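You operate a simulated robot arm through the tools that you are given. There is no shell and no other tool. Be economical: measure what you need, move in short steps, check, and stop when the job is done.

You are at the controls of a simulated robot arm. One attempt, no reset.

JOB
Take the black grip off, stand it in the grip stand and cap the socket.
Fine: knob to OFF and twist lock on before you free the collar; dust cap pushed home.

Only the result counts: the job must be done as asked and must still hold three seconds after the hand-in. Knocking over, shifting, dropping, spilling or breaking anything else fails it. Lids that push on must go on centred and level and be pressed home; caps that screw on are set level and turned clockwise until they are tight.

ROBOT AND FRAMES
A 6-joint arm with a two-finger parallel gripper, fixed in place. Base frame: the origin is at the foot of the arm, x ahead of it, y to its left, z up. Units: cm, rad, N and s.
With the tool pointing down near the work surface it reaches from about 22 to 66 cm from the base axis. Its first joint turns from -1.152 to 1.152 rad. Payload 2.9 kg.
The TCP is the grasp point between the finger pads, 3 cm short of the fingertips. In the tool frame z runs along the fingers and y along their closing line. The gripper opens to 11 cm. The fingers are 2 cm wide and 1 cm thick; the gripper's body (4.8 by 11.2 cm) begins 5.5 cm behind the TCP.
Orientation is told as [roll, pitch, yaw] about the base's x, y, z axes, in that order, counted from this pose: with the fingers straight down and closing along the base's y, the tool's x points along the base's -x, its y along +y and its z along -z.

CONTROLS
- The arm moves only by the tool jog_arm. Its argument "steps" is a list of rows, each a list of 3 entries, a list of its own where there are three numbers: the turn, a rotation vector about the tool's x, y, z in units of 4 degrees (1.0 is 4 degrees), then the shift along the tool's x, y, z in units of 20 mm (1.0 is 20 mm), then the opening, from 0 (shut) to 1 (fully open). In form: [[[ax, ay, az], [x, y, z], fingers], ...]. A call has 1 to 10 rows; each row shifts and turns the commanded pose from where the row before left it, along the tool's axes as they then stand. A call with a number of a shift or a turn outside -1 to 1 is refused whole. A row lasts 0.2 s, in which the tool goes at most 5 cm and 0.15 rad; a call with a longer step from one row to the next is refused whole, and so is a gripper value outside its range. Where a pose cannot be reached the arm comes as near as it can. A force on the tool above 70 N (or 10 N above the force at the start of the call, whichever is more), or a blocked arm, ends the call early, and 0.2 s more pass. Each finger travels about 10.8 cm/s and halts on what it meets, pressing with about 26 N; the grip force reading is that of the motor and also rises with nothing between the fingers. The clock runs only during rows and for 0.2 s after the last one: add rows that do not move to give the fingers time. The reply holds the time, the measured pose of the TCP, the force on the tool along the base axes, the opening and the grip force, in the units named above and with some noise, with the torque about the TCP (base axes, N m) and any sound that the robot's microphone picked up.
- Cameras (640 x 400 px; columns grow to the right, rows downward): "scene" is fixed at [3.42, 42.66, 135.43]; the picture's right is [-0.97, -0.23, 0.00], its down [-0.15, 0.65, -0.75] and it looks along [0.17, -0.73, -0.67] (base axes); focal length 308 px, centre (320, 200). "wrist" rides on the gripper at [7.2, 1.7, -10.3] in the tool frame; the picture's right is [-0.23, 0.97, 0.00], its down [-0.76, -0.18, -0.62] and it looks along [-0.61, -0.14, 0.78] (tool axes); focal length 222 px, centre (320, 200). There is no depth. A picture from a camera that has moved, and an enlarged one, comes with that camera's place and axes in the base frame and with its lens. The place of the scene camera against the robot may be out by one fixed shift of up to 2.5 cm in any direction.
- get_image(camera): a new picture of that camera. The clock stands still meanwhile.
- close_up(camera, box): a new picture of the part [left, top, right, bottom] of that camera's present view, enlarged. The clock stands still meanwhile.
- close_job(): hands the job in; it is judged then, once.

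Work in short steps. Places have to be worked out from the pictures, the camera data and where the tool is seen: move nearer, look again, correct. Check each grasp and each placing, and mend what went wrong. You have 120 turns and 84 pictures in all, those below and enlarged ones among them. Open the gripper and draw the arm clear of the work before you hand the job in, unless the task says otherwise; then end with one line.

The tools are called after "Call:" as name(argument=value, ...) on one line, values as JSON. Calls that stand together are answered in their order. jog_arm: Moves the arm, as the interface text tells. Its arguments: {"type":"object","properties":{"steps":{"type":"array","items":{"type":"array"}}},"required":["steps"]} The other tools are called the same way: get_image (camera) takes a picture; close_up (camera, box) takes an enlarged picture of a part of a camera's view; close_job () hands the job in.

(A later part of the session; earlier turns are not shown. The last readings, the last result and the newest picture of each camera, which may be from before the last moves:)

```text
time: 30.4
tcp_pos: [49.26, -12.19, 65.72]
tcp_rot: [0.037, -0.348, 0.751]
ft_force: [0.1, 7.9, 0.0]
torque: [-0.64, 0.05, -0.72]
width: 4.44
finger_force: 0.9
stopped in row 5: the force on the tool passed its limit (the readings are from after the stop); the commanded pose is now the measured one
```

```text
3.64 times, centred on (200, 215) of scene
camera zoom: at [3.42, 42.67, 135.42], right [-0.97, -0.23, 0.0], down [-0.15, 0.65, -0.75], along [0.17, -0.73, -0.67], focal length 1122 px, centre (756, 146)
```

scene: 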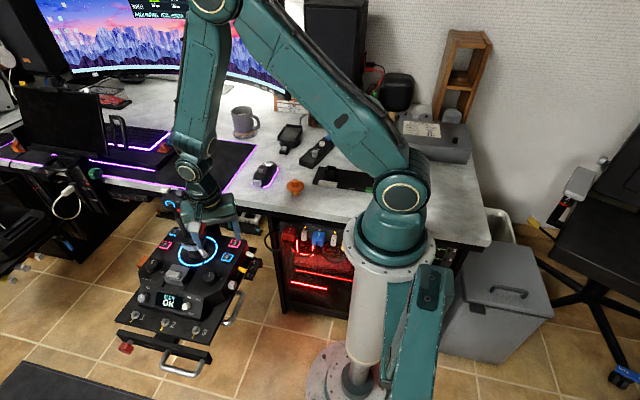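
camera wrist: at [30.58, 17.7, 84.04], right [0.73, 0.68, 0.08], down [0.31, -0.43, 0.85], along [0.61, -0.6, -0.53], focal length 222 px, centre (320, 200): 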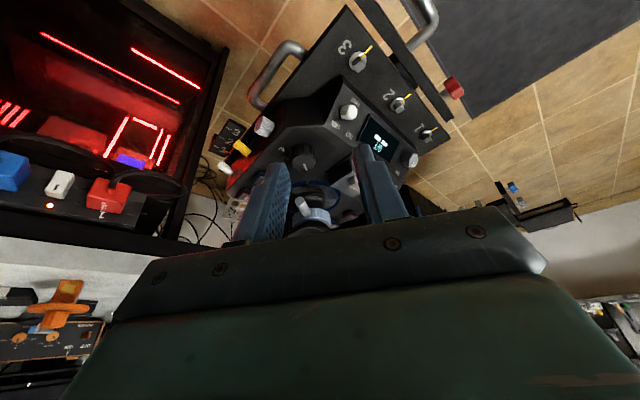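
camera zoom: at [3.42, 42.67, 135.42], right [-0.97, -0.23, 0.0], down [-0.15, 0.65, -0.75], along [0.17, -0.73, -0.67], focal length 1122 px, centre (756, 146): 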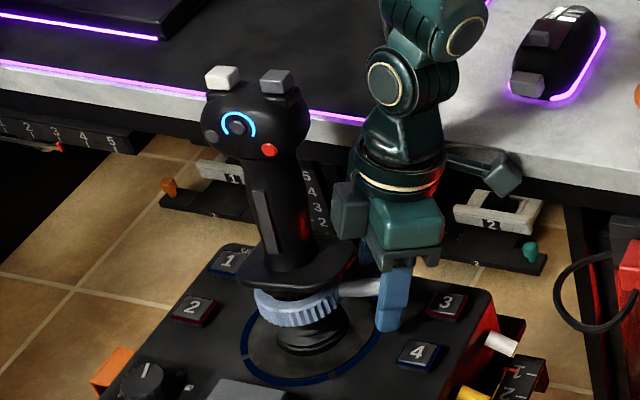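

A firm stop was met after ~65–70° of turn and the stick is leaning a little under the push. I back off the finger and withdraw outward, then look.

Call:
jog_arm(steps=[[[0, 0, 0], [0, 0.25, 0], 0.4], [[0, 0, 0], [0, 0.3, 0], 0.4], [[0, 0, 0], [0.47, 0, -0.17], 0.4], [[0, 0, 0], [0.94, 0, -0.34], 0.4], [[0, 0, 0], [0.94, 0, -0.34], 0.4], [[0, 0, 0], [0, 0, -1], 0.4]])

Call:
get_image(camera="wrist")

Call:
close_up(camera="scene", box=[140, 160, 260, 270])

```text
time: 31.4
tcp_pos: [47.26, -12.03, 66.03]
tcp_rot: [0.038, -0.374, 0.767]
ft_force: [2.8, 9.7, 0.6]
torque: [-0.89, 0.31, -0.67]
width: 4.39
finger_force: 0.1
stopped in row 5: the force on the tool passed its limit (the readings are from after the stop); the commanded pose is now the measured one
```

```text
39 pictures are left
camera wrist: at [38.74, -18.25, 73.18], right [-0.53, 0.84, 0.12], down [0.49, 0.19, 0.85], along [0.69, 0.51, -0.51], focal length 222 px, centre (320, 200)
```

wrist: 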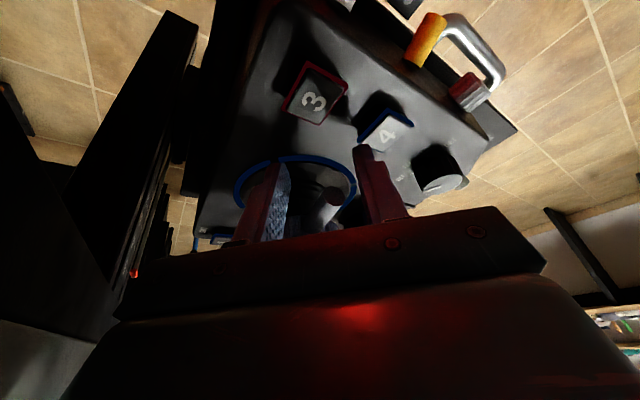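

```text
3.64 times, centred on (200, 215) of scene
camera zoom: at [3.43, 42.68, 135.42], right [-0.97, -0.23, 0.0], down [-0.15, 0.65, -0.75], along [0.17, -0.73, -0.67], focal length 1122 px, centre (756, 146)
```

zoom: 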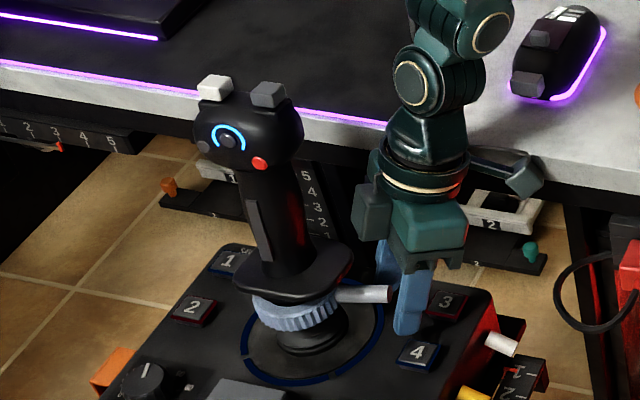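

The force/torque shows the contact is at the wrist camera (≈(40,-20,75)), i.e. the desk edge: retriangulating the mouse puts the desk top near z≈75.5 with its edge at y≈-20. I slide away from it (+y), yaw back a bit and raise.

Call:
jog_arm(steps=[[[0, 0, 0], [0, 0.4, 0], 0.4], [[0.342, 0, 0.94], [0, 0, 0], 0.4], [[0.342, 0, 0.94], [-0.34, 0, -0.94], 0.4], [[0.342, 0, 0.94], [-0.34, 0, -0.94], 0.4], [[0, 0, 0], [-0.34, 0, -0.94], 0.4], [[0, 0, 0], [-0.34, 0, -0.94], 0.4]])

Call:
get_image(camera="wrist")

```text
time: 32.8
tcp_pos: [46.96, -11.89, 74.04]
tcp_rot: [0.043, -0.367, 0.552]
ft_force: [-0.4, -1.1, 0.7]
torque: [-0.02, -0.01, 0.02]
width: 4.38
finger_force: 0.1
```

```text
37 pictures are left
camera wrist: at [37.13, -16.27, 81.29], right [-0.34, 0.93, 0.12], down [0.53, 0.09, 0.85], along [0.78, 0.35, -0.52], focal length 222 px, centre (320, 200)
```

wrist: 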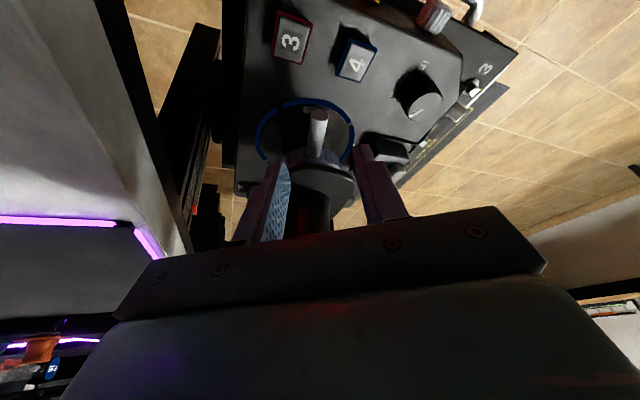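

Free of contact. The lever now points at ≈198° (turned ~53°), so the collar may not be at its end. I'll push further with closed fingers at yaw≈0 to keep clear of the desk; first yaw back and close.

Call:
jog_arm(steps=[[[0.342, 0, 0.94], [0, 0, 0], 0.3], [[0.342, 0, 0.94], [0, 0.2, 0], 0.2], [[0.342, 0, 0.94], [0, 0.3, 0], 0.1], [[0.342, 0, 0.94], [0, 0.3, 0], 0], [[0.342, 0, 0.94], [0, 0.3, 0], 0], [[0.342, 0, 0.94], [0, 0.3, 0], 0], [[0.342, 0, 0.94], [0, 0.3, 0], 0], [[0.342, 0, 0.94], [0, 0.3, 0], 0]])

Call:
get_image(camera="wrist")

```text
time: 34.6
tcp_pos: [45.58, -7.91, 74.38]
tcp_rot: [0.044, -0.341, -0.006]
ft_force: [0.6, -0.6, -0.7]
torque: [-0.01, -0.05, 0.01]
width: 0.0
finger_force: 25.8
```

```text
36 pictures are left
camera wrist: at [35.24, -6.65, 81.7], right [0.21, 0.97, 0.12], down [0.51, -0.21, 0.83], along [0.83, -0.11, -0.54], focal length 222 px, centre (320, 200)
```

wrist: 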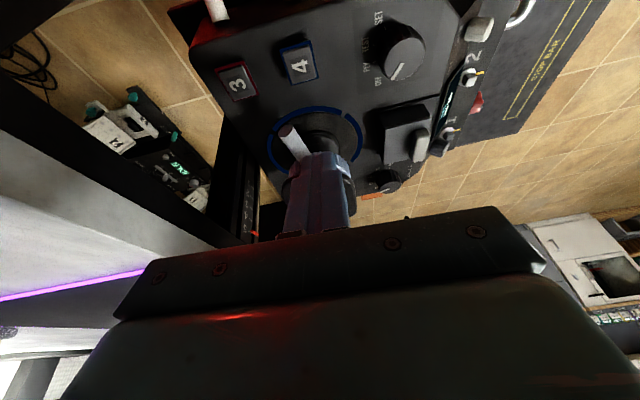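

Now descend beside the lever's +y side at ≈(48,-7.9,66).

Call:
jog_arm(steps=[[[0, 0, 0], [0.05, 0, 0.87], 0], [[0, 0, 0], [0.05, 0, 0.87], 0], [[0, 0, 0], [0.05, 0, 0.87], 0], [[0, 0, 0], [0.05, 0, 0.87], 0], [[0, 0, 0], [0.05, 0, 0.87], 0], [[0, 0, 0], [0, -0.3, 0], 0], [[0, 0, 0], [0, -0.2, 0], 0], [[0, 0, 0], [-0.03, -0.2, 0], 0]])

Call:
close_up(camera="wrist", box=[220, 100, 420, 250])

```text
time: 36.4
tcp_pos: [48.14, -9.0, 65.85]
tcp_rot: [0.042, -0.341, -0.005]
ft_force: [-0.3, 1.6, -0.9]
torque: [-0.02, 0.0, 0.02]
width: 0.0
finger_force: 26.1
```

```text
2.67 times, centred on (320, 175) of wrist
camera zoom: at [37.78, -7.73, 73.26], right [0.2, 0.97, 0.12], down [0.51, -0.21, 0.83], along [0.83, -0.11, -0.54], focal length 592 px, centre (320, 267)
```

zoom: 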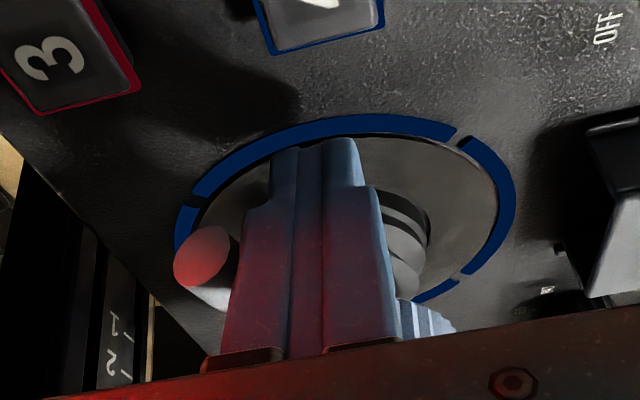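

Contact with the lever is imminent; push along the arc in small steps.

Call:
jog_arm(steps=[[[0, 0, 0], [-0.06, -0.2, 0.02], 0], [[0, 0, 0], [-0.06, -0.2, 0.02], 0], [[0, 0, 0], [-0.08, -0.2, 0.03], 0], [[0, 0, 0], [-0.08, -0.2, 0.03], 0]])

Call:
close_up(camera="wrist", box=[220, 100, 420, 250])

Call:
close_up(camera="scene", box=[140, 160, 260, 270])

```text
time: 37.4
tcp_pos: [48.7, -10.69, 65.73]
tcp_rot: [0.043, -0.339, -0.006]
ft_force: [-1.1, 1.3, 1.0]
torque: [0.0, -0.01, 0.04]
width: 0.01
finger_force: 26.1
```

```text
2.67 times, centred on (320, 175) of wrist
camera zoom: at [38.37, -9.35, 73.28], right [0.2, 0.97, 0.12], down [0.51, -0.21, 0.83], along [0.83, -0.11, -0.54], focal length 592 px, centre (320, 267)
```

zoom: 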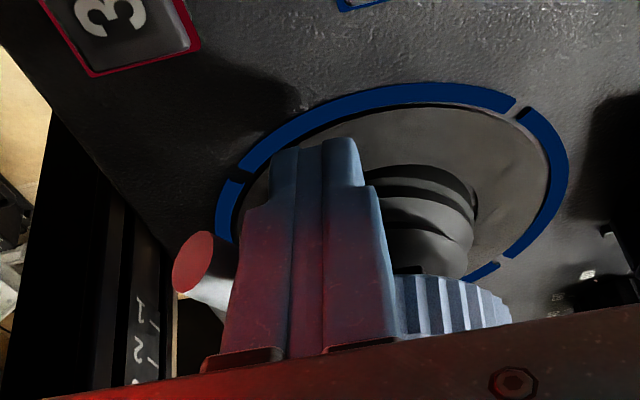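

```text
3.64 times, centred on (200, 215) of scene
camera zoom: at [3.42, 42.66, 135.43], right [-0.97, -0.23, 0.0], down [-0.15, 0.65, -0.75], along [0.17, -0.73, -0.67], focal length 1122 px, centre (756, 146)
```

zoom: 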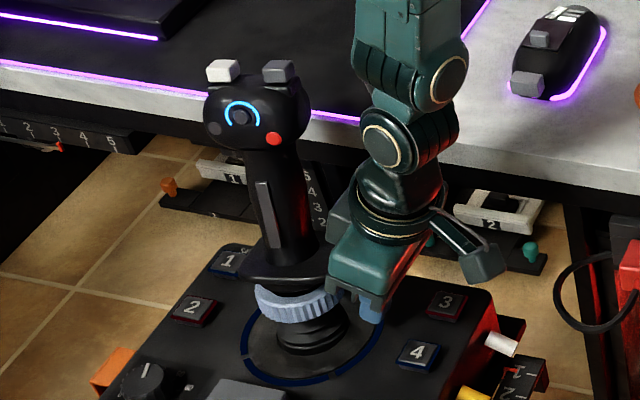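

Lever now ≈221° and still moving without much force. Continue.

Call:
jog_arm(steps=[[[0, 0, 0], [-0.15, -0.2, 0.05], 0], [[0, 0, 0], [-0.15, -0.2, 0.05], 0], [[0, 0, 0], [-0.15, -0.18, 0.05], 0], [[0, 0, 0], [-0.15, -0.18, 0.05], 0]])

Call:
close_up(camera="wrist", box=[220, 100, 420, 250])

```text
time: 38.4
tcp_pos: [49.89, -12.04, 65.79]
tcp_rot: [0.042, -0.339, -0.006]
ft_force: [-0.5, 3.2, -0.8]
torque: [0.02, -0.02, 0.0]
width: 0.01
finger_force: 25.9
```

```text
2.67 times, centred on (320, 175) of wrist
camera zoom: at [39.62, -10.65, 73.18], right [0.2, 0.97, 0.12], down [0.51, -0.21, 0.83], along [0.83, -0.11, -0.54], focal length 592 px, centre (320, 267)
```

zoom: 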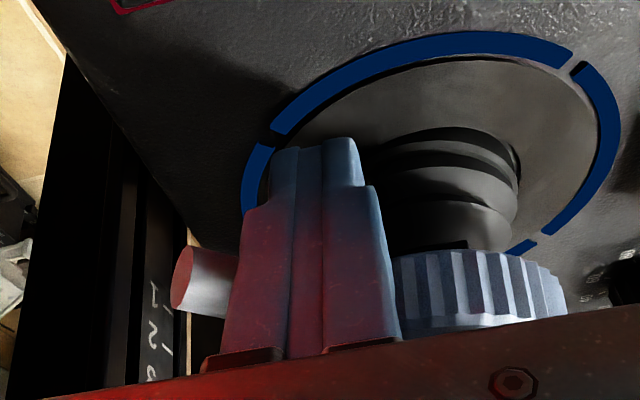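

About 94° turned. I try a little further to feel for the stop.

Call:
jog_arm(steps=[[[0, 0, 0], [-0.18, -0.12, 0.06], 0], [[0, 0, 0], [-0.18, -0.12, 0.06], 0]])

Call:
close_up(camera="wrist", box=[220, 100, 420, 250])

```text
time: 39.0
tcp_pos: [50.74, -12.62, 65.69]
tcp_rot: [0.043, -0.34, -0.004]
ft_force: [-5.4, 1.0, 2.9]
torque: [-0.04, -0.05, -0.06]
width: 0.0
finger_force: 26.3
```

```text
2.67 times, centred on (320, 175) of wrist
camera zoom: at [40.43, -11.23, 73.15], right [0.21, 0.97, 0.12], down [0.51, -0.21, 0.83], along [0.83, -0.11, -0.54], focal length 592 px, centre (320, 267)
```

zoom: 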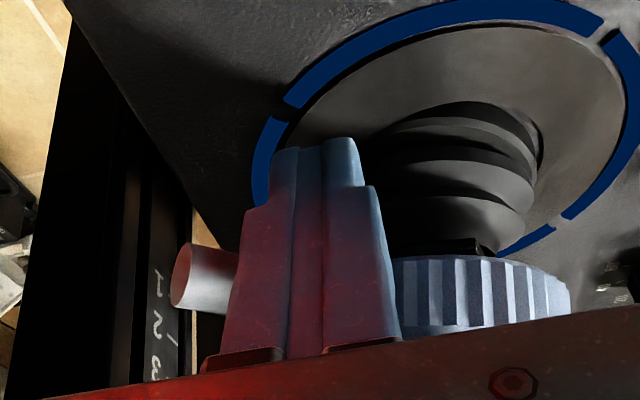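

The collar has turned ~100° without hitting a stop; I'll now test it by lifting the grip. Withdraw, level the hand and rise above the grip for a look.

Call:
jog_arm(steps=[[[0, 0, 0], [0, 0.1, -0.9], 0], [[0, 0, 0], [0, 0.1, -1], 0], [[0, 0, 0], [0, 0, -1], 0], [[0, 0, 0], [0, 0, -1], 0.3], [[0, 0, 0], [0, 0, -1], 0.6], [[0, 1, 0], [0, 0, -1], 1], [[0.6, 1, 0], [0, 0, -1], 1], [[0, 1, 0], [0, 0, -1], 1], [[0, 1, 0], [0, 0, -1], 1], [[0, 0.87, 0], [0, 0, -1], 1]])

Call:
jog_arm(steps=[[[0, 0, 0], [0.2, 0, -0.6], 1], [[0, 0, 0], [0.2, 0, -0.6], 1]])

Call:
get_image(camera="wrist")

Call:
close_up(camera="scene", box=[120, 130, 280, 280])

```text
time: 41.2
tcp_pos: [45.46, -12.6, 84.8]
tcp_rot: [-0.001, -0.001, -0.001]
ft_force: [0.5, 0.1, 0.3]
torque: [-0.02, -0.01, 0.01]
width: 11.0
finger_force: 0.0
```

```text
time: 41.8
tcp_pos: [44.67, -12.68, 87.12]
tcp_rot: [-0.001, -0.001, 0.001]
ft_force: [0.2, -0.7, 0.4]
torque: [0.01, 0.0, -0.03]
width: 11.01
finger_force: 0.0
```

```text
30 pictures are left
camera wrist: at [37.34, -10.97, 97.5], right [0.23, 0.97, 0.0], down [0.76, -0.18, 0.62], along [0.61, -0.14, -0.78], focal length 222 px, centre (320, 200)
```

wrist: 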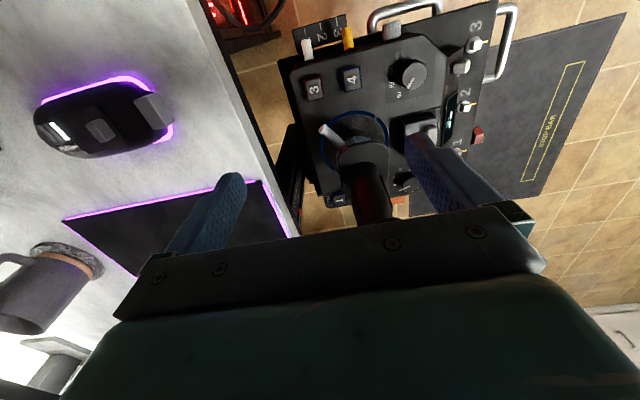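

```text
2.67 times, centred on (200, 205) of scene
camera zoom: at [3.42, 42.66, 135.43], right [-0.97, -0.23, 0.0], down [-0.15, 0.65, -0.75], along [0.17, -0.73, -0.67], focal length 823 px, centre (640, 187)
```

zoom: 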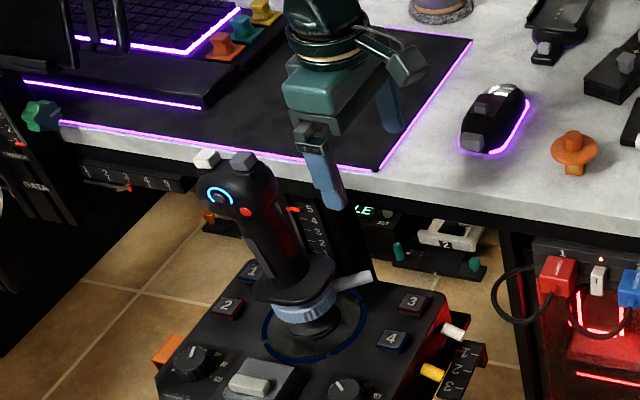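

I rise directly above the grip to see its head between the open fingers.

Call:
jog_arm(steps=[[[0, 0, 0], [-0.2, 0.19, -0.93], 1], [[0, 0, 0], [-0.4, 0.19, -0.93], 1], [[0, 0, 0], [-0.9, 0.19, -0.93], 1], [[0, 0, 0], [-0.9, 0.19, -0.93], 1], [[0, 0, 0], [-0.9, 0.19, -0.93], 1], [[0, 0, 0], [-0.9, 0.19, -0.93], 1], [[0, 0, 0], [-0.9, 0.19, -0.93], 1]])

Call:
close_up(camera="wrist", box=[220, 20, 420, 180])

```text
time: 43.4
tcp_pos: [54.86, -10.07, 99.99]
tcp_rot: [0.001, 0.001, 0.002]
ft_force: [-0.2, -0.4, 0.3]
torque: [0.0, 0.03, 0.0]
width: 11.0
finger_force: 0.1
```

```text
2.50 times, centred on (320, 100) of wrist
camera zoom: at [47.59, -8.33, 110.44], right [0.23, 0.97, 0.0], down [0.76, -0.18, 0.62], along [0.61, -0.14, -0.78], focal length 555 px, centre (320, 450)
```

zoom: 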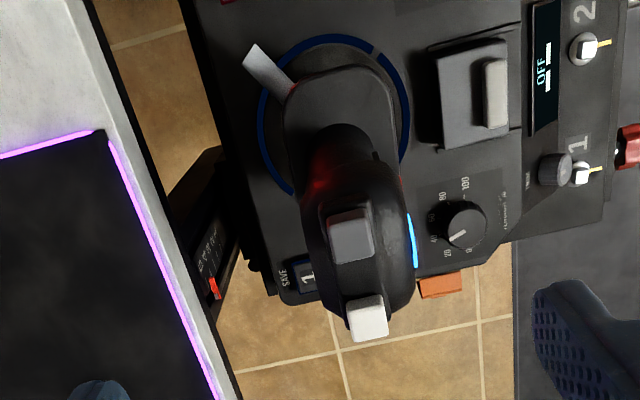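

Head centre ≈ (58.6,-8.8,79), 5.5 cm wide along y, and the stick leans ~14° towards +x. I move above it, tilting the hand 14° to match the stick axis.

Call:
jog_arm(steps=[[[0, 0, 0], [-0.36, 0.127, 1], 1], [[0, 0, 0], [-0.36, 0.127, 1], 1], [[0, 0, 0], [-0.36, 0.127, 1], 1], [[0, 0, 0], [-0.36, 0.127, 1], 1], [[0, 0, 0], [-0.38, 0.127, 1], 1], [[0, 0.875, 0], [0, 0, 0], 1], [[0, 0.875, 0], [0, 0, 0], 1], [[0, 0.875, 0], [0, 0, 0], 1], [[0, 0.875, 0], [0, 0, 0], 1]])

Call:
get_image(camera="wrist")

Call:
close_up(camera="scene", box=[120, 120, 280, 280])

```text
time: 45.4
tcp_pos: [58.53, -8.93, 90.29]
tcp_rot: [-0.001, 0.245, -0.001]
ft_force: [-0.4, -0.1, 0.3]
torque: [-0.03, -0.01, -0.02]
width: 11.0
finger_force: 0.0
```

```text
27 pictures are left
camera wrist: at [53.98, -7.19, 102.1], right [0.22, 0.97, -0.05], down [0.89, -0.18, 0.42], along [0.4, -0.14, -0.91], focal length 222 px, centre (320, 200)
```

wrist: 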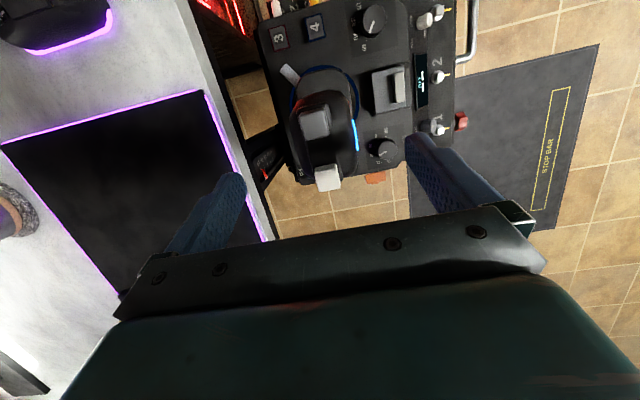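

```text
2.50 times, centred on (200, 200) of scene
camera zoom: at [3.42, 42.66, 135.43], right [-0.97, -0.23, 0.0], down [-0.15, 0.65, -0.75], along [0.17, -0.73, -0.67], focal length 771 px, centre (620, 200)
```

zoom: 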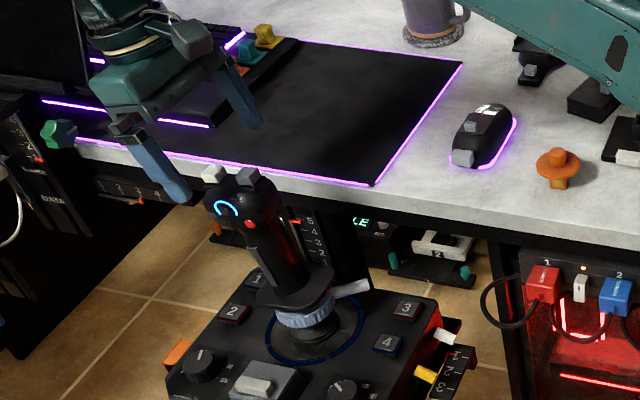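

Refined: button tops ≈ z 85, head centre x≈57.5, lean nearer 10°. I reduce tilt by 4° and descend to z≈84 for another check.

Call:
jog_arm(steps=[[[0, 0, 0], [-0.13, 0, 1], 1], [[0, 0, 0], [-0.13, 0, 1], 1], [[0, -1, 0], [-0.13, 0, 1], 1], [[0, 0, 0], [0, 0, 0], 1]])

Call:
get_image(camera="wrist")

Call:
close_up(camera="scene", box=[110, 150, 230, 260])

```text
time: 46.4
tcp_pos: [57.94, -9.02, 84.2]
tcp_rot: [-0.001, 0.173, 0.0]
ft_force: [0.7, -0.4, 0.2]
torque: [0.01, -0.02, 0.03]
width: 10.96
finger_force: 0.1
```

```text
25 pictures are left
camera wrist: at [52.47, -7.26, 95.61], right [0.22, 0.97, -0.04], down [0.86, -0.18, 0.48], along [0.46, -0.14, -0.87], focal length 222 px, centre (320, 200)
```

wrist: 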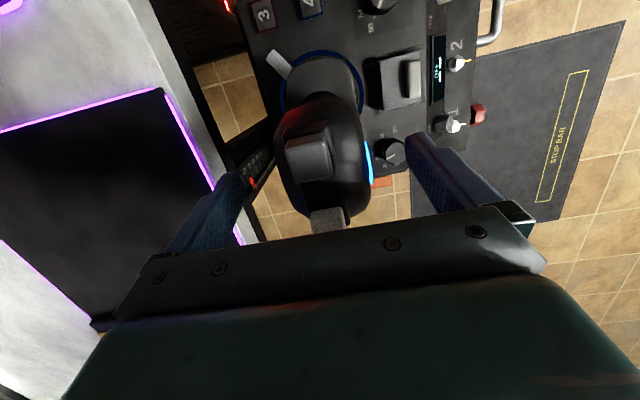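

```text
3.64 times, centred on (170, 205) of scene
camera zoom: at [3.42, 42.66, 135.43], right [-0.97, -0.23, 0.0], down [-0.15, 0.65, -0.75], along [0.17, -0.73, -0.67], focal length 1122 px, centre (866, 182)
```

zoom: 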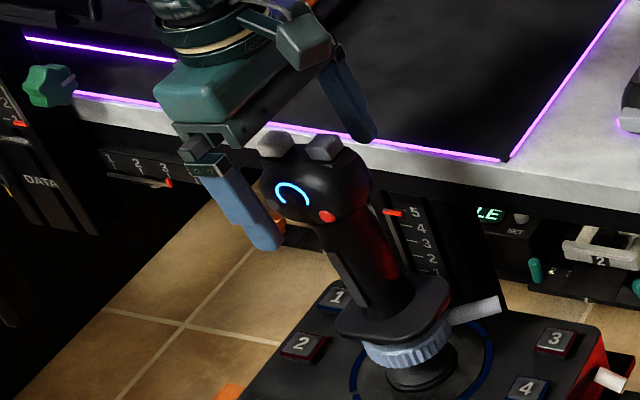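

Head is centred between the fingers in y; top ≈ (57.5,-8.9,85.4). Lower to TCP ≈ (56.8,-9,81) along the stick's lean and close gently.

Call:
jog_arm(steps=[[[0, 0.5, 0], [0.1, 0, 0.6], 1], [[0, 0, 0], [0.1, 0, 0.6], 1], [[0, 0, 0], [0.1, 0, 0.45], 0.8], [[0, 0, 0], [0, 0, 0], 0.6], [[0, 0, 0], [0, 0, 0], 0.5], [[0, 0, 0], [0, 0, 0], 0.4], [[0, 0, 0], [0, 0, 0], 0.3], [[0, 0, 0], [0, 0, 0], 0.3]])

Call:
close_up(camera="scene", box=[110, 150, 230, 260])

```text
time: 48.2
tcp_pos: [56.59, -8.89, 80.98]
tcp_rot: [0.001, 0.208, 0.0]
ft_force: [0.4, 2.1, 0.6]
torque: [0.41, -0.08, -0.02]
width: 4.87
finger_force: 26.2
```

```text
3.64 times, centred on (170, 205) of scene
camera zoom: at [3.42, 42.66, 135.43], right [-0.97, -0.23, 0.0], down [-0.15, 0.65, -0.75], along [0.17, -0.73, -0.67], focal length 1122 px, centre (866, 182)
```

zoom: 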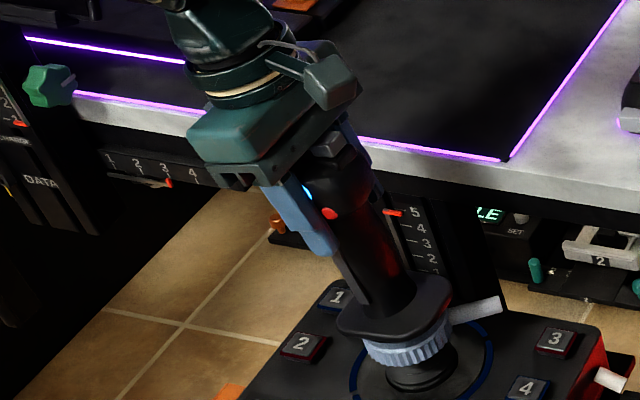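

Grip held (4.9 cm), hand aligned with the stick. Test-lift along the stick axis by ~1 cm.

Call:
jog_arm(steps=[[[0, 0, 0], [0, 0, -0.1], 0.3], [[0, 0, 0], [0, 0, -0.15], 0.3], [[0, 0, 0], [0, 0, -0.15], 0.3], [[0, 0, 0], [0, 0, -0.1], 0.3]])

Call:
close_up(camera="scene", box=[110, 150, 230, 260])

```text
time: 49.2
tcp_pos: [56.78, -8.9, 81.97]
tcp_rot: [0.0, 0.21, 0.0]
ft_force: [-0.7, 0.2, -3.7]
torque: [0.09, 0.21, -0.01]
width: 4.9
finger_force: 26.1
```

```text
3.64 times, centred on (170, 205) of scene
camera zoom: at [3.42, 42.66, 135.43], right [-0.97, -0.23, 0.0], down [-0.15, 0.65, -0.75], along [0.17, -0.73, -0.67], focal length 1122 px, centre (866, 182)
```

zoom: 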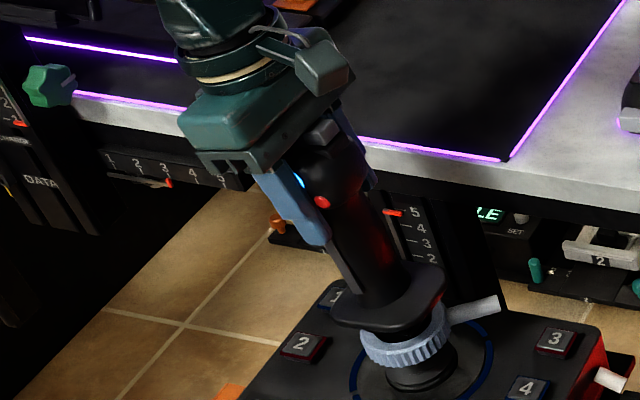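

The grip is separating from the collar with only ~3.7 N (its weight). Lift further along the axis.

Call:
jog_arm(steps=[[[0, 0, 0], [0, 0, -0.4], 0.3], [[0, 0, 0], [0, 0, -0.6], 0.3], [[0, 0, 0], [0, 0, -0.8], 0.3], [[0, 0, 0], [0, 0, -0.8], 0.3], [[0, 0, 0], [0, 0, -0.8], 0.3], [[0, 0, 0], [0, 0, -0.8], 0.3], [[0, 0, 0], [0, 0, -0.8], 0.3]])

Call:
close_up(camera="scene", box=[100, 100, 260, 270])

```text
time: 50.8
tcp_pos: [58.74, -8.92, 91.73]
tcp_rot: [0.001, 0.207, 0.001]
ft_force: [0.1, -0.9, -2.5]
torque: [-0.01, 0.0, 0.0]
width: 4.87
finger_force: 26.1
```

```text
2.35 times, centred on (180, 185) of scene
camera zoom: at [3.43, 42.66, 135.43], right [-0.97, -0.23, 0.0], down [-0.15, 0.65, -0.75], along [0.17, -0.73, -0.67], focal length 726 px, centre (649, 235)
```

zoom: 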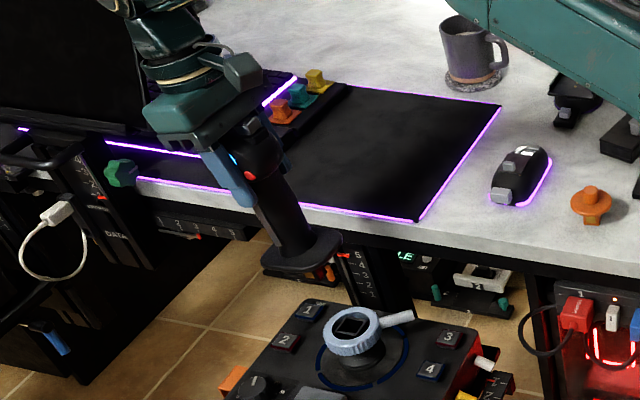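

The grip is out, leaving a square socket. I level the hand, and lift high enough to clear everything on the desk (desk top ≈ z 75.5).

Call:
jog_arm(steps=[[[0, -1, 0], [0, 0, -1], 0.3], [[0, -1, 0], [0, 0, -1], 0.3], [[0, -1, 0], [0, 0, -1], 0.3], [[0, 0, 0], [0.5, 0, -1], 0.3], [[0, 0, 0], [1, -0.3, -1], 0.3], [[0, 0, 0], [1, -0.3, -1], 0.3], [[0, 0, 0], [1, -0.3, -1], 0.3], [[0, 0, 0], [1, -0.3, -1], 0.3], [[0, 0, 0], [1, -0.3, 0], 0.3], [[0, 0, 0], [1, -0.3, 0], 0.3]])

Call:
close_up(camera="scene", box=[130, 30, 290, 180])

```text
time: 53.0
tcp_pos: [46.85, -12.59, 107.74]
tcp_rot: [0.001, -0.002, -0.001]
ft_force: [-0.5, -0.4, -1.7]
torque: [-0.01, 0.02, 0.0]
width: 4.86
finger_force: 26.4
```

```text
2.67 times, centred on (210, 105) of scene
camera zoom: at [3.42, 42.66, 135.43], right [-0.97, -0.23, 0.0], down [-0.15, 0.65, -0.75], along [0.17, -0.73, -0.67], focal length 823 px, centre (613, 453)
```

zoom: 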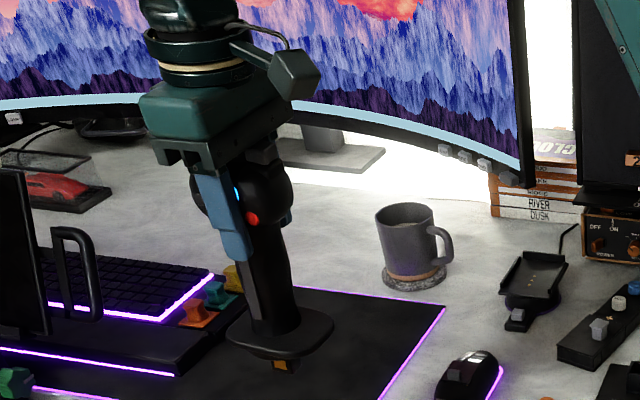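

The grip hangs from the hand with a short brass peg below the flange; it seems tilted in the hand (bottom towards +x). I check with the wrist view.

Call:
close_up(camera="wrist", box=[220, 60, 420, 230])

```text
2.35 times, centred on (320, 145) of wrist
camera zoom: at [39.47, -10.82, 118.18], right [0.23, 0.97, 0.0], down [0.76, -0.18, 0.62], along [0.61, -0.14, -0.78], focal length 523 px, centre (320, 329)
```

zoom: 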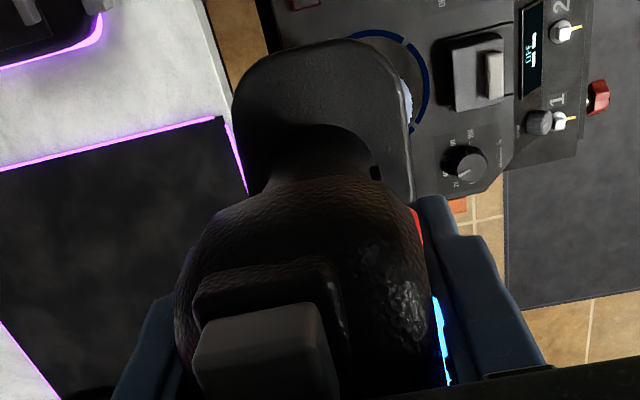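

Tilt estimate is ~5±3°; I'll measure better near the scene camera's centre column. Carry the grip towards the stand (≈(20,-36)), high above the desk.

Call:
jog_arm(steps=[[[0, 0, 0], [0.9, -0.7, 0], 0.3], [[0, 0, 0], [0.95, -0.785, 0], 0.3], [[0, 0, 0], [0.95, -0.785, 0], 0.3], [[0, 0, 0], [0.95, -0.785, 0], 0.3], [[0, 0, 0], [0.95, -0.785, 0], 0.3], [[0, 0, 0], [0.95, -0.785, 0], 0.3], [[0, 0, 0], [0.95, -0.785, 0], 0.3], [[0, 0, 0], [0.95, -0.785, 0], 0.3], [[0, 0, 0], [0.95, -0.785, 0], 0.3], [[0, 0, 0], [0.95, -0.785, 0], 0.3]])

Call:
jog_arm(steps=[[[0, 0, 0], [0.95, -0.785, 0], 0.3], [[0, 0, 0], [0.95, -0.785, 0], 0.3], [[0, 0, 0], [0.95, -0.785, 0], 0.3]])

Call:
get_image(camera="wrist")

Call:
close_up(camera="scene", box=[230, 20, 430, 210])

```text
time: 55.2
tcp_pos: [27.76, -28.2, 107.62]
tcp_rot: [0.001, -0.004, 0.0]
ft_force: [-0.3, 0.4, -2.6]
torque: [0.04, 0.02, -0.02]
width: 4.89
finger_force: 26.0
```

```text
time: 56.0
tcp_pos: [22.33, -32.83, 107.82]
tcp_rot: [0.0, -0.002, 0.0]
ft_force: [-0.1, 0.3, -3.3]
torque: [0.01, 0.04, 0.01]
width: 4.89
finger_force: 26.3
```

```text
18 pictures are left
camera wrist: at [14.91, -31.19, 118.21], right [0.23, 0.97, 0.0], down [0.76, -0.18, 0.62], along [0.61, -0.14, -0.78], focal length 222 px, centre (320, 200)
```

wrist: 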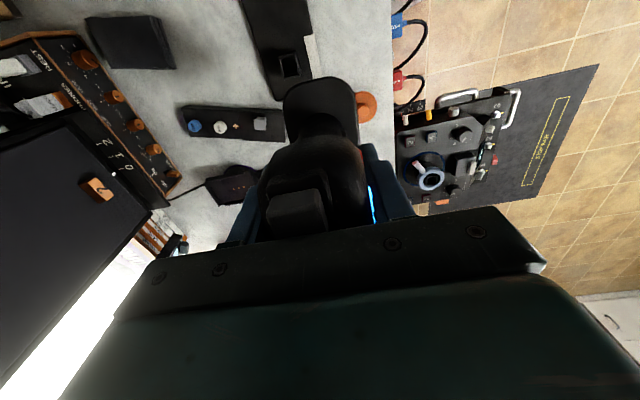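

```text
2.11 times, centred on (330, 115) of scene
camera zoom: at [3.42, 42.66, 135.43], right [-0.97, -0.23, 0.0], down [-0.15, 0.65, -0.75], along [0.17, -0.73, -0.67], focal length 650 px, centre (299, 379)
```

zoom: 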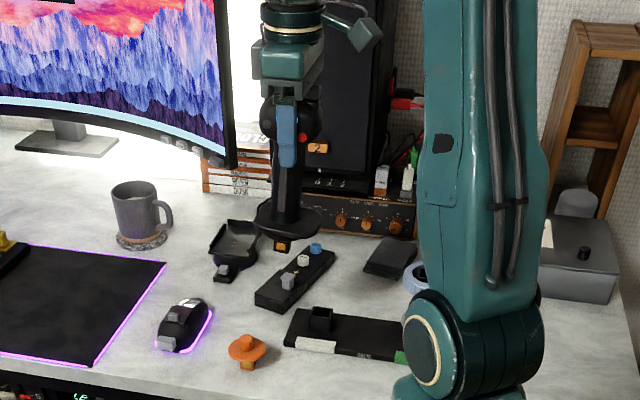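

The stand socket is ≈(19.2,-37,77). I check the peg/flange attitude in close-up before descending.

Call:
close_up(camera="scene", box=[280, 60, 350, 145])

```text
4.71 times, centred on (315, 102) of scene
camera zoom: at [3.42, 42.66, 135.43], right [-0.97, -0.23, 0.0], down [-0.15, 0.65, -0.75], along [0.17, -0.73, -0.67], focal length 1452 px, centre (344, 659)
```

zoom: 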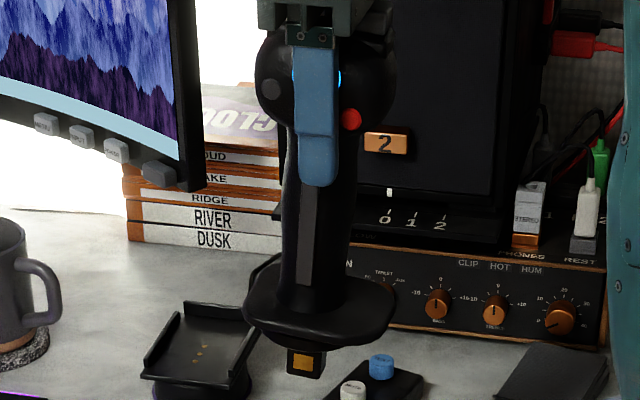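

Peg/flange are ~5° off vertical in x (bottom towards +x). I rotate the hand +5° about its y to plumb the peg, and zoom on the stand socket.

Call:
jog_arm(steps=[[[0, 0.65, 0], [0, 0, 0], 0.3], [[0, 0.6, 0], [0, 0, 0], 0.3], [[0, 0, 0], [0, 0, 0], 0.3]])

Call:
close_up(camera="wrist", box=[240, 20, 380, 120])

```text
time: 56.8
tcp_pos: [22.24, -32.84, 107.74]
tcp_rot: [0.0, 0.088, 0.001]
ft_force: [0.0, -0.6, -2.8]
torque: [0.04, 0.03, -0.02]
width: 4.87
finger_force: 25.8
```

```text
4.00 times, centred on (310, 70) of wrist
camera zoom: at [15.85, -31.13, 118.7], right [0.23, 0.97, -0.02], down [0.81, -0.18, 0.55], along [0.54, -0.14, -0.83], focal length 888 px, centre (360, 720)
```

zoom: 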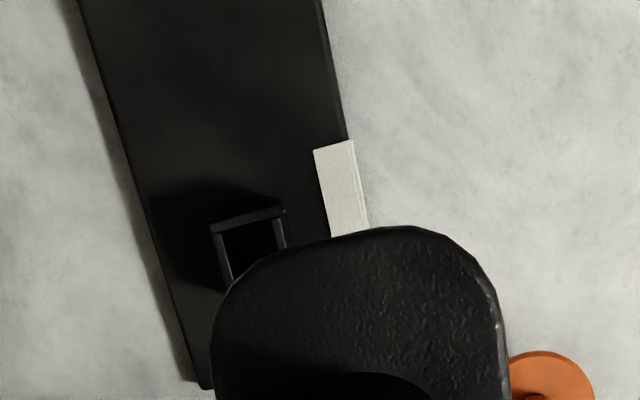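

Socket centre ≈ (19.0,-36.95), top ≈ z 78, inner ≈2.2 cm (peg ≈2.0 cm), aligned with the base axes. I add ~1° tilt correction and bring the peg to ~2.5 cm above the socket.

Call:
jog_arm(steps=[[[0, 0.3, 0], [0.15, -0.31, 0.5], 0.3], [[0, 0, 0], [0.15, -0.31, 0.8], 0.3], [[0, 0, 0], [0.15, -0.31, 0.8], 0.3], [[0, 0, 0], [0.15, -0.3, 0.8], 0.3], [[0, 0, 0], [0.15, -0.3, 0.8], 0.3], [[0, 0, 0], [0.15, -0.3, 0.8], 0.3], [[0, 0, 0], [0.15, -0.3, 0.8], 0.3], [[0, 0, 0], [0, 0, 0.4], 0.3], [[0, 0, 0], [0, 0, 0], 0.3]])

Call:
close_up(camera="scene", box=[300, 120, 360, 195])

```text
time: 58.8
tcp_pos: [18.75, -36.89, 96.51]
tcp_rot: [0.001, 0.108, 0.0]
ft_force: [-0.1, 0.3, -3.0]
torque: [0.01, 0.01, -0.01]
width: 4.89
finger_force: 25.6
```

```text
5.33 times, centred on (330, 158) of scene
camera zoom: at [3.42, 42.66, 135.43], right [-0.97, -0.23, 0.0], down [-0.15, 0.65, -0.75], along [0.17, -0.73, -0.67], focal length 1645 px, centre (267, 427)
```

zoom: 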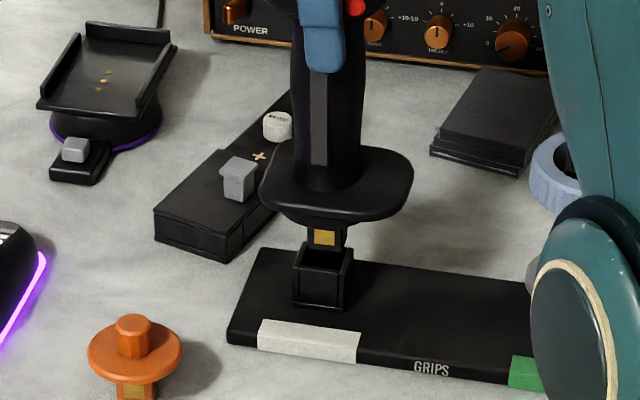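

Peg and socket line up well in x and the peg is just over the opening. Descend 1 cm gently and check forces.

Call:
jog_arm(steps=[[[0, 0, 0], [-0.014, 0, 0.13], 0.3], [[0, 0, 0], [-0.014, 0, 0.13], 0.3], [[0, 0, 0], [-0.014, 0, 0.13], 0.3], [[0, 0, 0], [-0.014, 0, 0.13], 0.3]])

```text
time: 59.8
tcp_pos: [18.89, -36.93, 95.46]
tcp_rot: [0.002, 0.107, 0.0]
ft_force: [-0.3, 0.1, -3.5]
torque: [-0.01, 0.02, 0.0]
width: 4.9
finger_force: 25.8
```

No contact yet; one look at the alignment.

Call:
close_up(camera="scene", box=[315, 145, 351, 185])

```text
10.00 times, centred on (333, 165) of scene
camera zoom: at [3.42, 42.66, 135.43], right [-0.97, -0.23, 0.0], down [-0.15, 0.65, -0.75], along [0.17, -0.73, -0.67], focal length 3085 px, centre (190, 550)
```

zoom: 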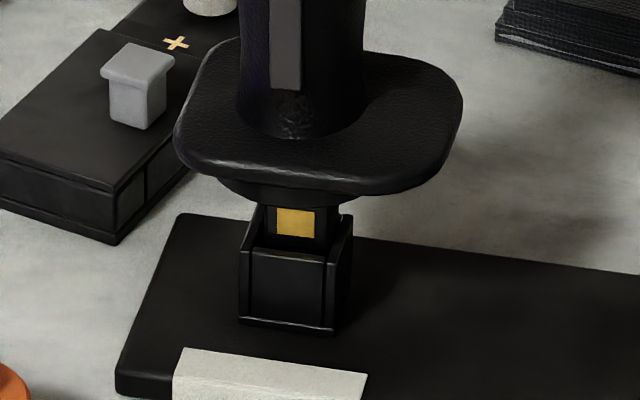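

Peg is centred in the opening. Continue lowering gently.

Call:
jog_arm(steps=[[[0, 0, 0], [-0.014, 0, 0.13], 0.3], [[0, 0, 0], [-0.014, 0, 0.13], 0.3], [[0, 0, 0], [-0.014, 0, 0.13], 0.3]])

```text
time: 60.6
tcp_pos: [18.87, -36.99, 94.67]
tcp_rot: [0.001, 0.107, 0.002]
ft_force: [3.8, 4.8, -0.7]
torque: [0.76, -0.55, -0.06]
width: 4.87
finger_force: 25.8
```

The contact force (+x, +y at the peg's end) shows the peg is in and touching the -x/-y walls; shift a little +x/+y and continue.

Call:
jog_arm(steps=[[[0, 0, 0], [-0.08, 0.1, 0], 0.3], [[0, 0, 0], [-0.014, 0, 0.13], 0.3], [[0, 0, 0], [-0.014, 0, 0.13], 0.3]])

```text
time: 61.4
tcp_pos: [18.96, -36.72, 94.21]
tcp_rot: [-0.001, 0.108, -0.001]
ft_force: [-0.2, 0.2, -3.0]
torque: [0.03, 0.02, 0.0]
width: 4.89
finger_force: 26.0
```

Free again (only the weight). Continue down.

Call:
jog_arm(steps=[[[0, 0, 0], [-0.014, 0, 0.13], 0.3], [[0, 0, 0], [-0.014, 0, 0.13], 0.3], [[0, 0, 0], [-0.014, 0, 0.13], 0.3]])

```text
time: 62.2
tcp_pos: [18.92, -36.72, 93.21]
tcp_rot: [-0.001, 0.107, 0.0]
ft_force: [-0.2, 1.1, -3.2]
torque: [0.0, -0.01, 0.0]
width: 4.88
finger_force: 26.3
```

Call:
close_up(camera="scene", box=[315, 145, 351, 185])

```text
10.00 times, centred on (333, 165) of scene
camera zoom: at [3.42, 42.66, 135.43], right [-0.97, -0.23, 0.0], down [-0.15, 0.65, -0.75], along [0.17, -0.73, -0.67], focal length 3085 px, centre (190, 550)
```

zoom: 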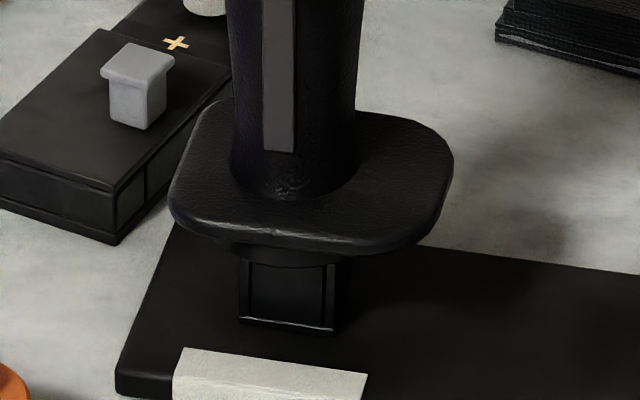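

Peg is deep in the socket, flange base just above its rim. Lower the last millimetres until seated.

Call:
jog_arm(steps=[[[0, 0, 0], [-0.01, 0, 0.1], 0.3], [[0, 0, 0], [-0.01, 0, 0.1], 0.3]])

```text
time: 62.8
tcp_pos: [18.93, -36.68, 92.88]
tcp_rot: [-0.001, 0.107, -0.001]
ft_force: [-0.5, 5.8, 21.7]
torque: [1.08, -0.02, 0.04]
width: 4.79
finger_force: 26.2
```

Seated (firm upward force). Relax slightly, open, and lift away.

Call:
jog_arm(steps=[[[0, 0, 0], [0, 0, -0.08], 0.3], [[0, 0, 0], [0, 0, 0], 0.5], [[0, 0, 0], [0, 0, 0], 0.8], [[0, 0, 0], [0, 0, 0], 0.9], [[0, 0, 0], [0, 0, 0], 0.9], [[0, 0, 0], [0.02, 0, -0.5], 0.9], [[0, 0, 0], [0.1, 0, -1], 0.9], [[0, 0, 0], [0.1, 0, -1], 0.9], [[0, 0, 0], [0.1, 0, -1], 0.9], [[0, 0, 0], [0.1, 0, -1], 0.9]])

Call:
close_up(camera="scene", box=[270, 90, 390, 210])

```text
time: 65.0
tcp_pos: [19.31, -36.67, 102.17]
tcp_rot: [0.002, 0.106, 0.001]
ft_force: [0.8, 0.6, -0.6]
torque: [-0.02, 0.02, -0.01]
width: 9.91
finger_force: 0.1
```

```text
3.33 times, centred on (330, 150) of scene
camera zoom: at [3.42, 42.66, 135.43], right [-0.97, -0.23, 0.0], down [-0.15, 0.65, -0.75], along [0.17, -0.73, -0.67], focal length 1028 px, centre (287, 367)
```

zoom: 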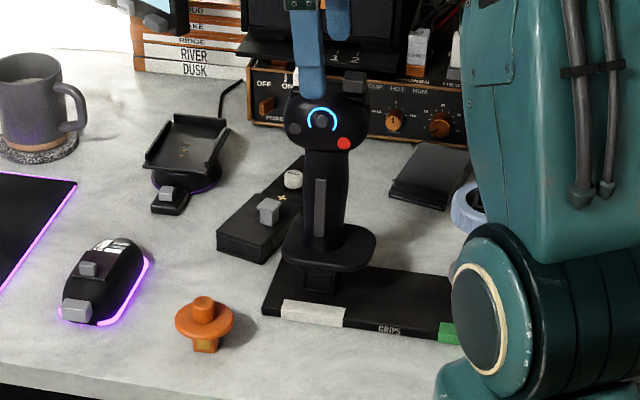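

The grip stands in the stand. I raise, level the hand and go above the orange dust cap (≈(28,-26.5), disc z≈78.4).

Call:
jog_arm(steps=[[[0, -0.8, 0], [0, 0, -1], 0.9], [[0, -0.75, 0], [0, 0, -1], 0.9], [[0, 0, 0], [-0.87, 1, 0], 0.6], [[0, 0, 0], [-0.87, 1, 0], 0.6], [[0, 0, 0], [-0.87, 1, 0], 0.6], [[0, 0, 0], [-0.87, 1, 0], 0.6], [[0, 0, 0], [-0.87, 1, 0], 0.6], [[0, 0, 0], [0, 0, 1], 0.6], [[0, 0, 0], [0, 0, 1], 0.6], [[0, 0, 0], [0, 0, 1], 0.6]])

Call:
jog_arm(steps=[[[0, 0, 0], [0, 0, 1], 0.6], [[0, 0, 0], [0, 0, 1], 0.6], [[0, 0, 0], [0, 0, 0.5], 0.6]])

Call:
close_up(camera="wrist", box=[220, 50, 420, 190])

```text
time: 67.2
tcp_pos: [28.07, -26.87, 100.24]
tcp_rot: [0.0, -0.002, 0.0]
ft_force: [-0.4, 0.5, 0.7]
torque: [0.01, 0.02, 0.01]
width: 6.59
finger_force: 0.1
```

```text
time: 68.0
tcp_pos: [28.16, -26.78, 95.12]
tcp_rot: [0.0, -0.001, 0.0]
ft_force: [0.3, -0.4, 0.4]
torque: [0.03, -0.01, 0.04]
width: 6.58
finger_force: 0.0
```

```text
2.86 times, centred on (320, 120) of wrist
camera zoom: at [20.9, -24.98, 105.56], right [0.23, 0.97, 0.0], down [0.76, -0.18, 0.62], along [0.61, -0.14, -0.78], focal length 635 px, centre (320, 429)
```

zoom: 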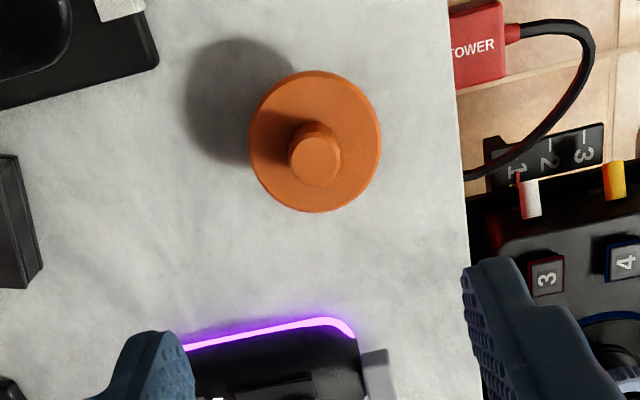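

Cap axis ≈ (27.6,-26.7), knob top z≈80.9. Check the plug's orientation in the scene view.

Call:
close_up(camera="scene", box=[278, 172, 314, 204])

```text
12.50 times, centred on (296, 188) of scene
camera zoom: at [3.42, 42.66, 135.43], right [-0.97, -0.23, 0.0], down [-0.15, 0.65, -0.75], along [0.17, -0.73, -0.67], focal length 3856 px, centre (620, 350)
```

zoom: 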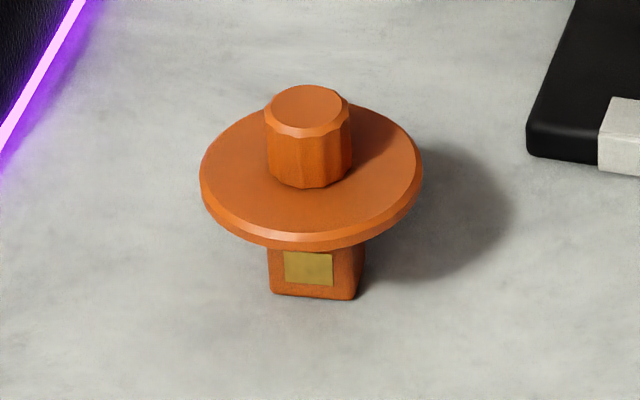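

The plug is yawed about +4.5°. I match that yaw, and descend onto the knob (tips just above the disc).

Call:
jog_arm(steps=[[[0, 0, -0.6], [0.14, 0.02, 1], 0.5], [[0, 0, -0.5], [0.14, 0.02, 1], 0.5], [[0, 0, 0], [0, 0, 1], 0.45], [[0, 0, 0], [0, 0, 1], 0.45], [[0, 0, 0], [0, 0, 1], 0.45], [[0, 0, 0], [0, 0, 0.9], 0.45], [[0, 0, 0], [0, 0, 0.4], 0.45]])

Call:
close_up(camera="wrist", box=[240, 90, 400, 220])

```text
time: 69.6
tcp_pos: [27.67, -26.69, 82.68]
tcp_rot: [0.0, -0.002, 0.077]
ft_force: [-0.9, 0.2, -0.5]
torque: [0.03, 0.01, -0.03]
width: 4.95
finger_force: 0.0
```

```text
3.08 times, centred on (320, 155) of wrist
camera zoom: at [20.21, -25.5, 93.0], right [0.15, 0.99, 0.0], down [0.77, -0.12, 0.62], along [0.62, -0.09, -0.78], focal length 684 px, centre (320, 338)
```

zoom: 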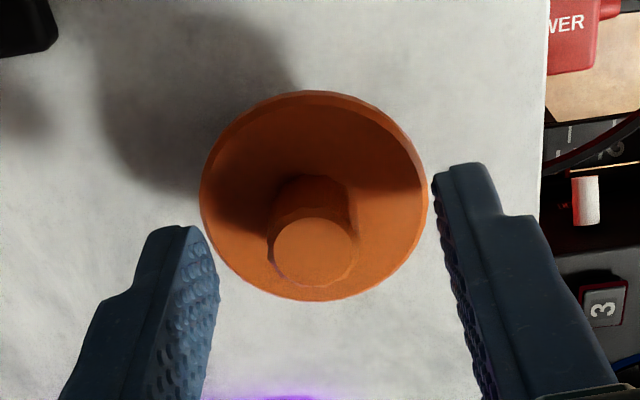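

Well aligned. Descend 5 mm and close on the knob.

Call:
jog_arm(steps=[[[0, 0, 0], [0, 0, 0.25], 0.45], [[0, 0, 0], [0, 0, 0], 0.3], [[0, 0, 0], [0, 0, 0], 0.2], [[0, 0, 0], [0, 0, 0], 0.1], [[0, 0, 0], [0, 0, 0], 0.1], [[0, 0, 0], [0, 0, -0.2], 0.1], [[0, 0, 0], [0, 0, -0.4], 0.1]])

```text
time: 71.2
tcp_pos: [27.59, -26.83, 83.46]
tcp_rot: [-0.002, 0.0, 0.076]
ft_force: [0.0, -0.6, -0.2]
torque: [0.03, 0.0, 0.01]
width: 1.82
finger_force: 26.2
```

Cap held (1.8 cm). Lift it and carry it towards the socket.

Call:
jog_arm(steps=[[[0, 0, 0], [0, 0, -1], 0.1], [[0, 0, 0], [0, 0, -1], 0.1], [[0, 0, 0], [-0.5, 0.4, -1], 0.1], [[0, 0, 0], [-0.95, 0.7, -1], 0.1], [[0, 0, 0], [-0.95, 0.7, 0], 0.1], [[0, 0, 0], [-0.95, 0.7, 0], 0.1], [[0, 0, 0], [-0.95, 0.7, 0], 0.1], [[0, 0, 0], [-0.95, 0.7, 0], 0.1], [[0, 0, 0], [-0.95, 0.7, 0], 0.1], [[0, 0, 0], [-0.95, 0.7, 0], 0.1]])

Call:
jog_arm(steps=[[[0, 0, 0], [-0.95, 0.7, 0], 0.1], [[0, 0, 0], [-0.95, 0.7, 0], 0.1], [[0, 0, 0], [-0.95, 0.7, 0], 0.1], [[0, 0, 0], [-0.95, 0.7, 0], 0.1], [[0, 0, 0], [-0.95, 0.7, 0], 0.1], [[0, 0, 0], [-0.95, 0.7, 0], 0.1]])

Call:
close_up(camera="wrist", box=[220, 40, 400, 190])

```text
time: 73.4
tcp_pos: [41.14, -14.94, 91.21]
tcp_rot: [-0.001, 0.002, 0.078]
ft_force: [0.5, -0.4, 0.3]
torque: [0.03, 0.0, -0.02]
width: 1.82
finger_force: 25.8
```

```text
time: 74.8
tcp_pos: [51.87, -5.51, 91.38]
tcp_rot: [0.0, -0.002, 0.077]
ft_force: [-0.4, 0.6, -1.6]
torque: [0.01, -0.01, 0.01]
width: 1.85
finger_force: 25.8
```

```text
2.67 times, centred on (310, 115) of wrist
camera zoom: at [44.38, -4.51, 101.67], right [0.15, 0.99, 0.0], down [0.77, -0.12, 0.62], along [0.62, -0.09, -0.78], focal length 592 px, centre (347, 427)
```

zoom: 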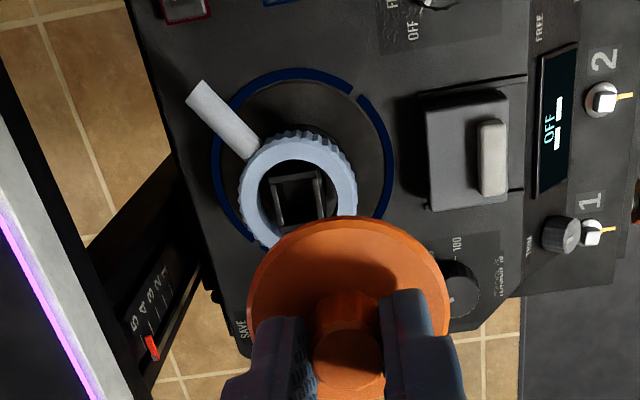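

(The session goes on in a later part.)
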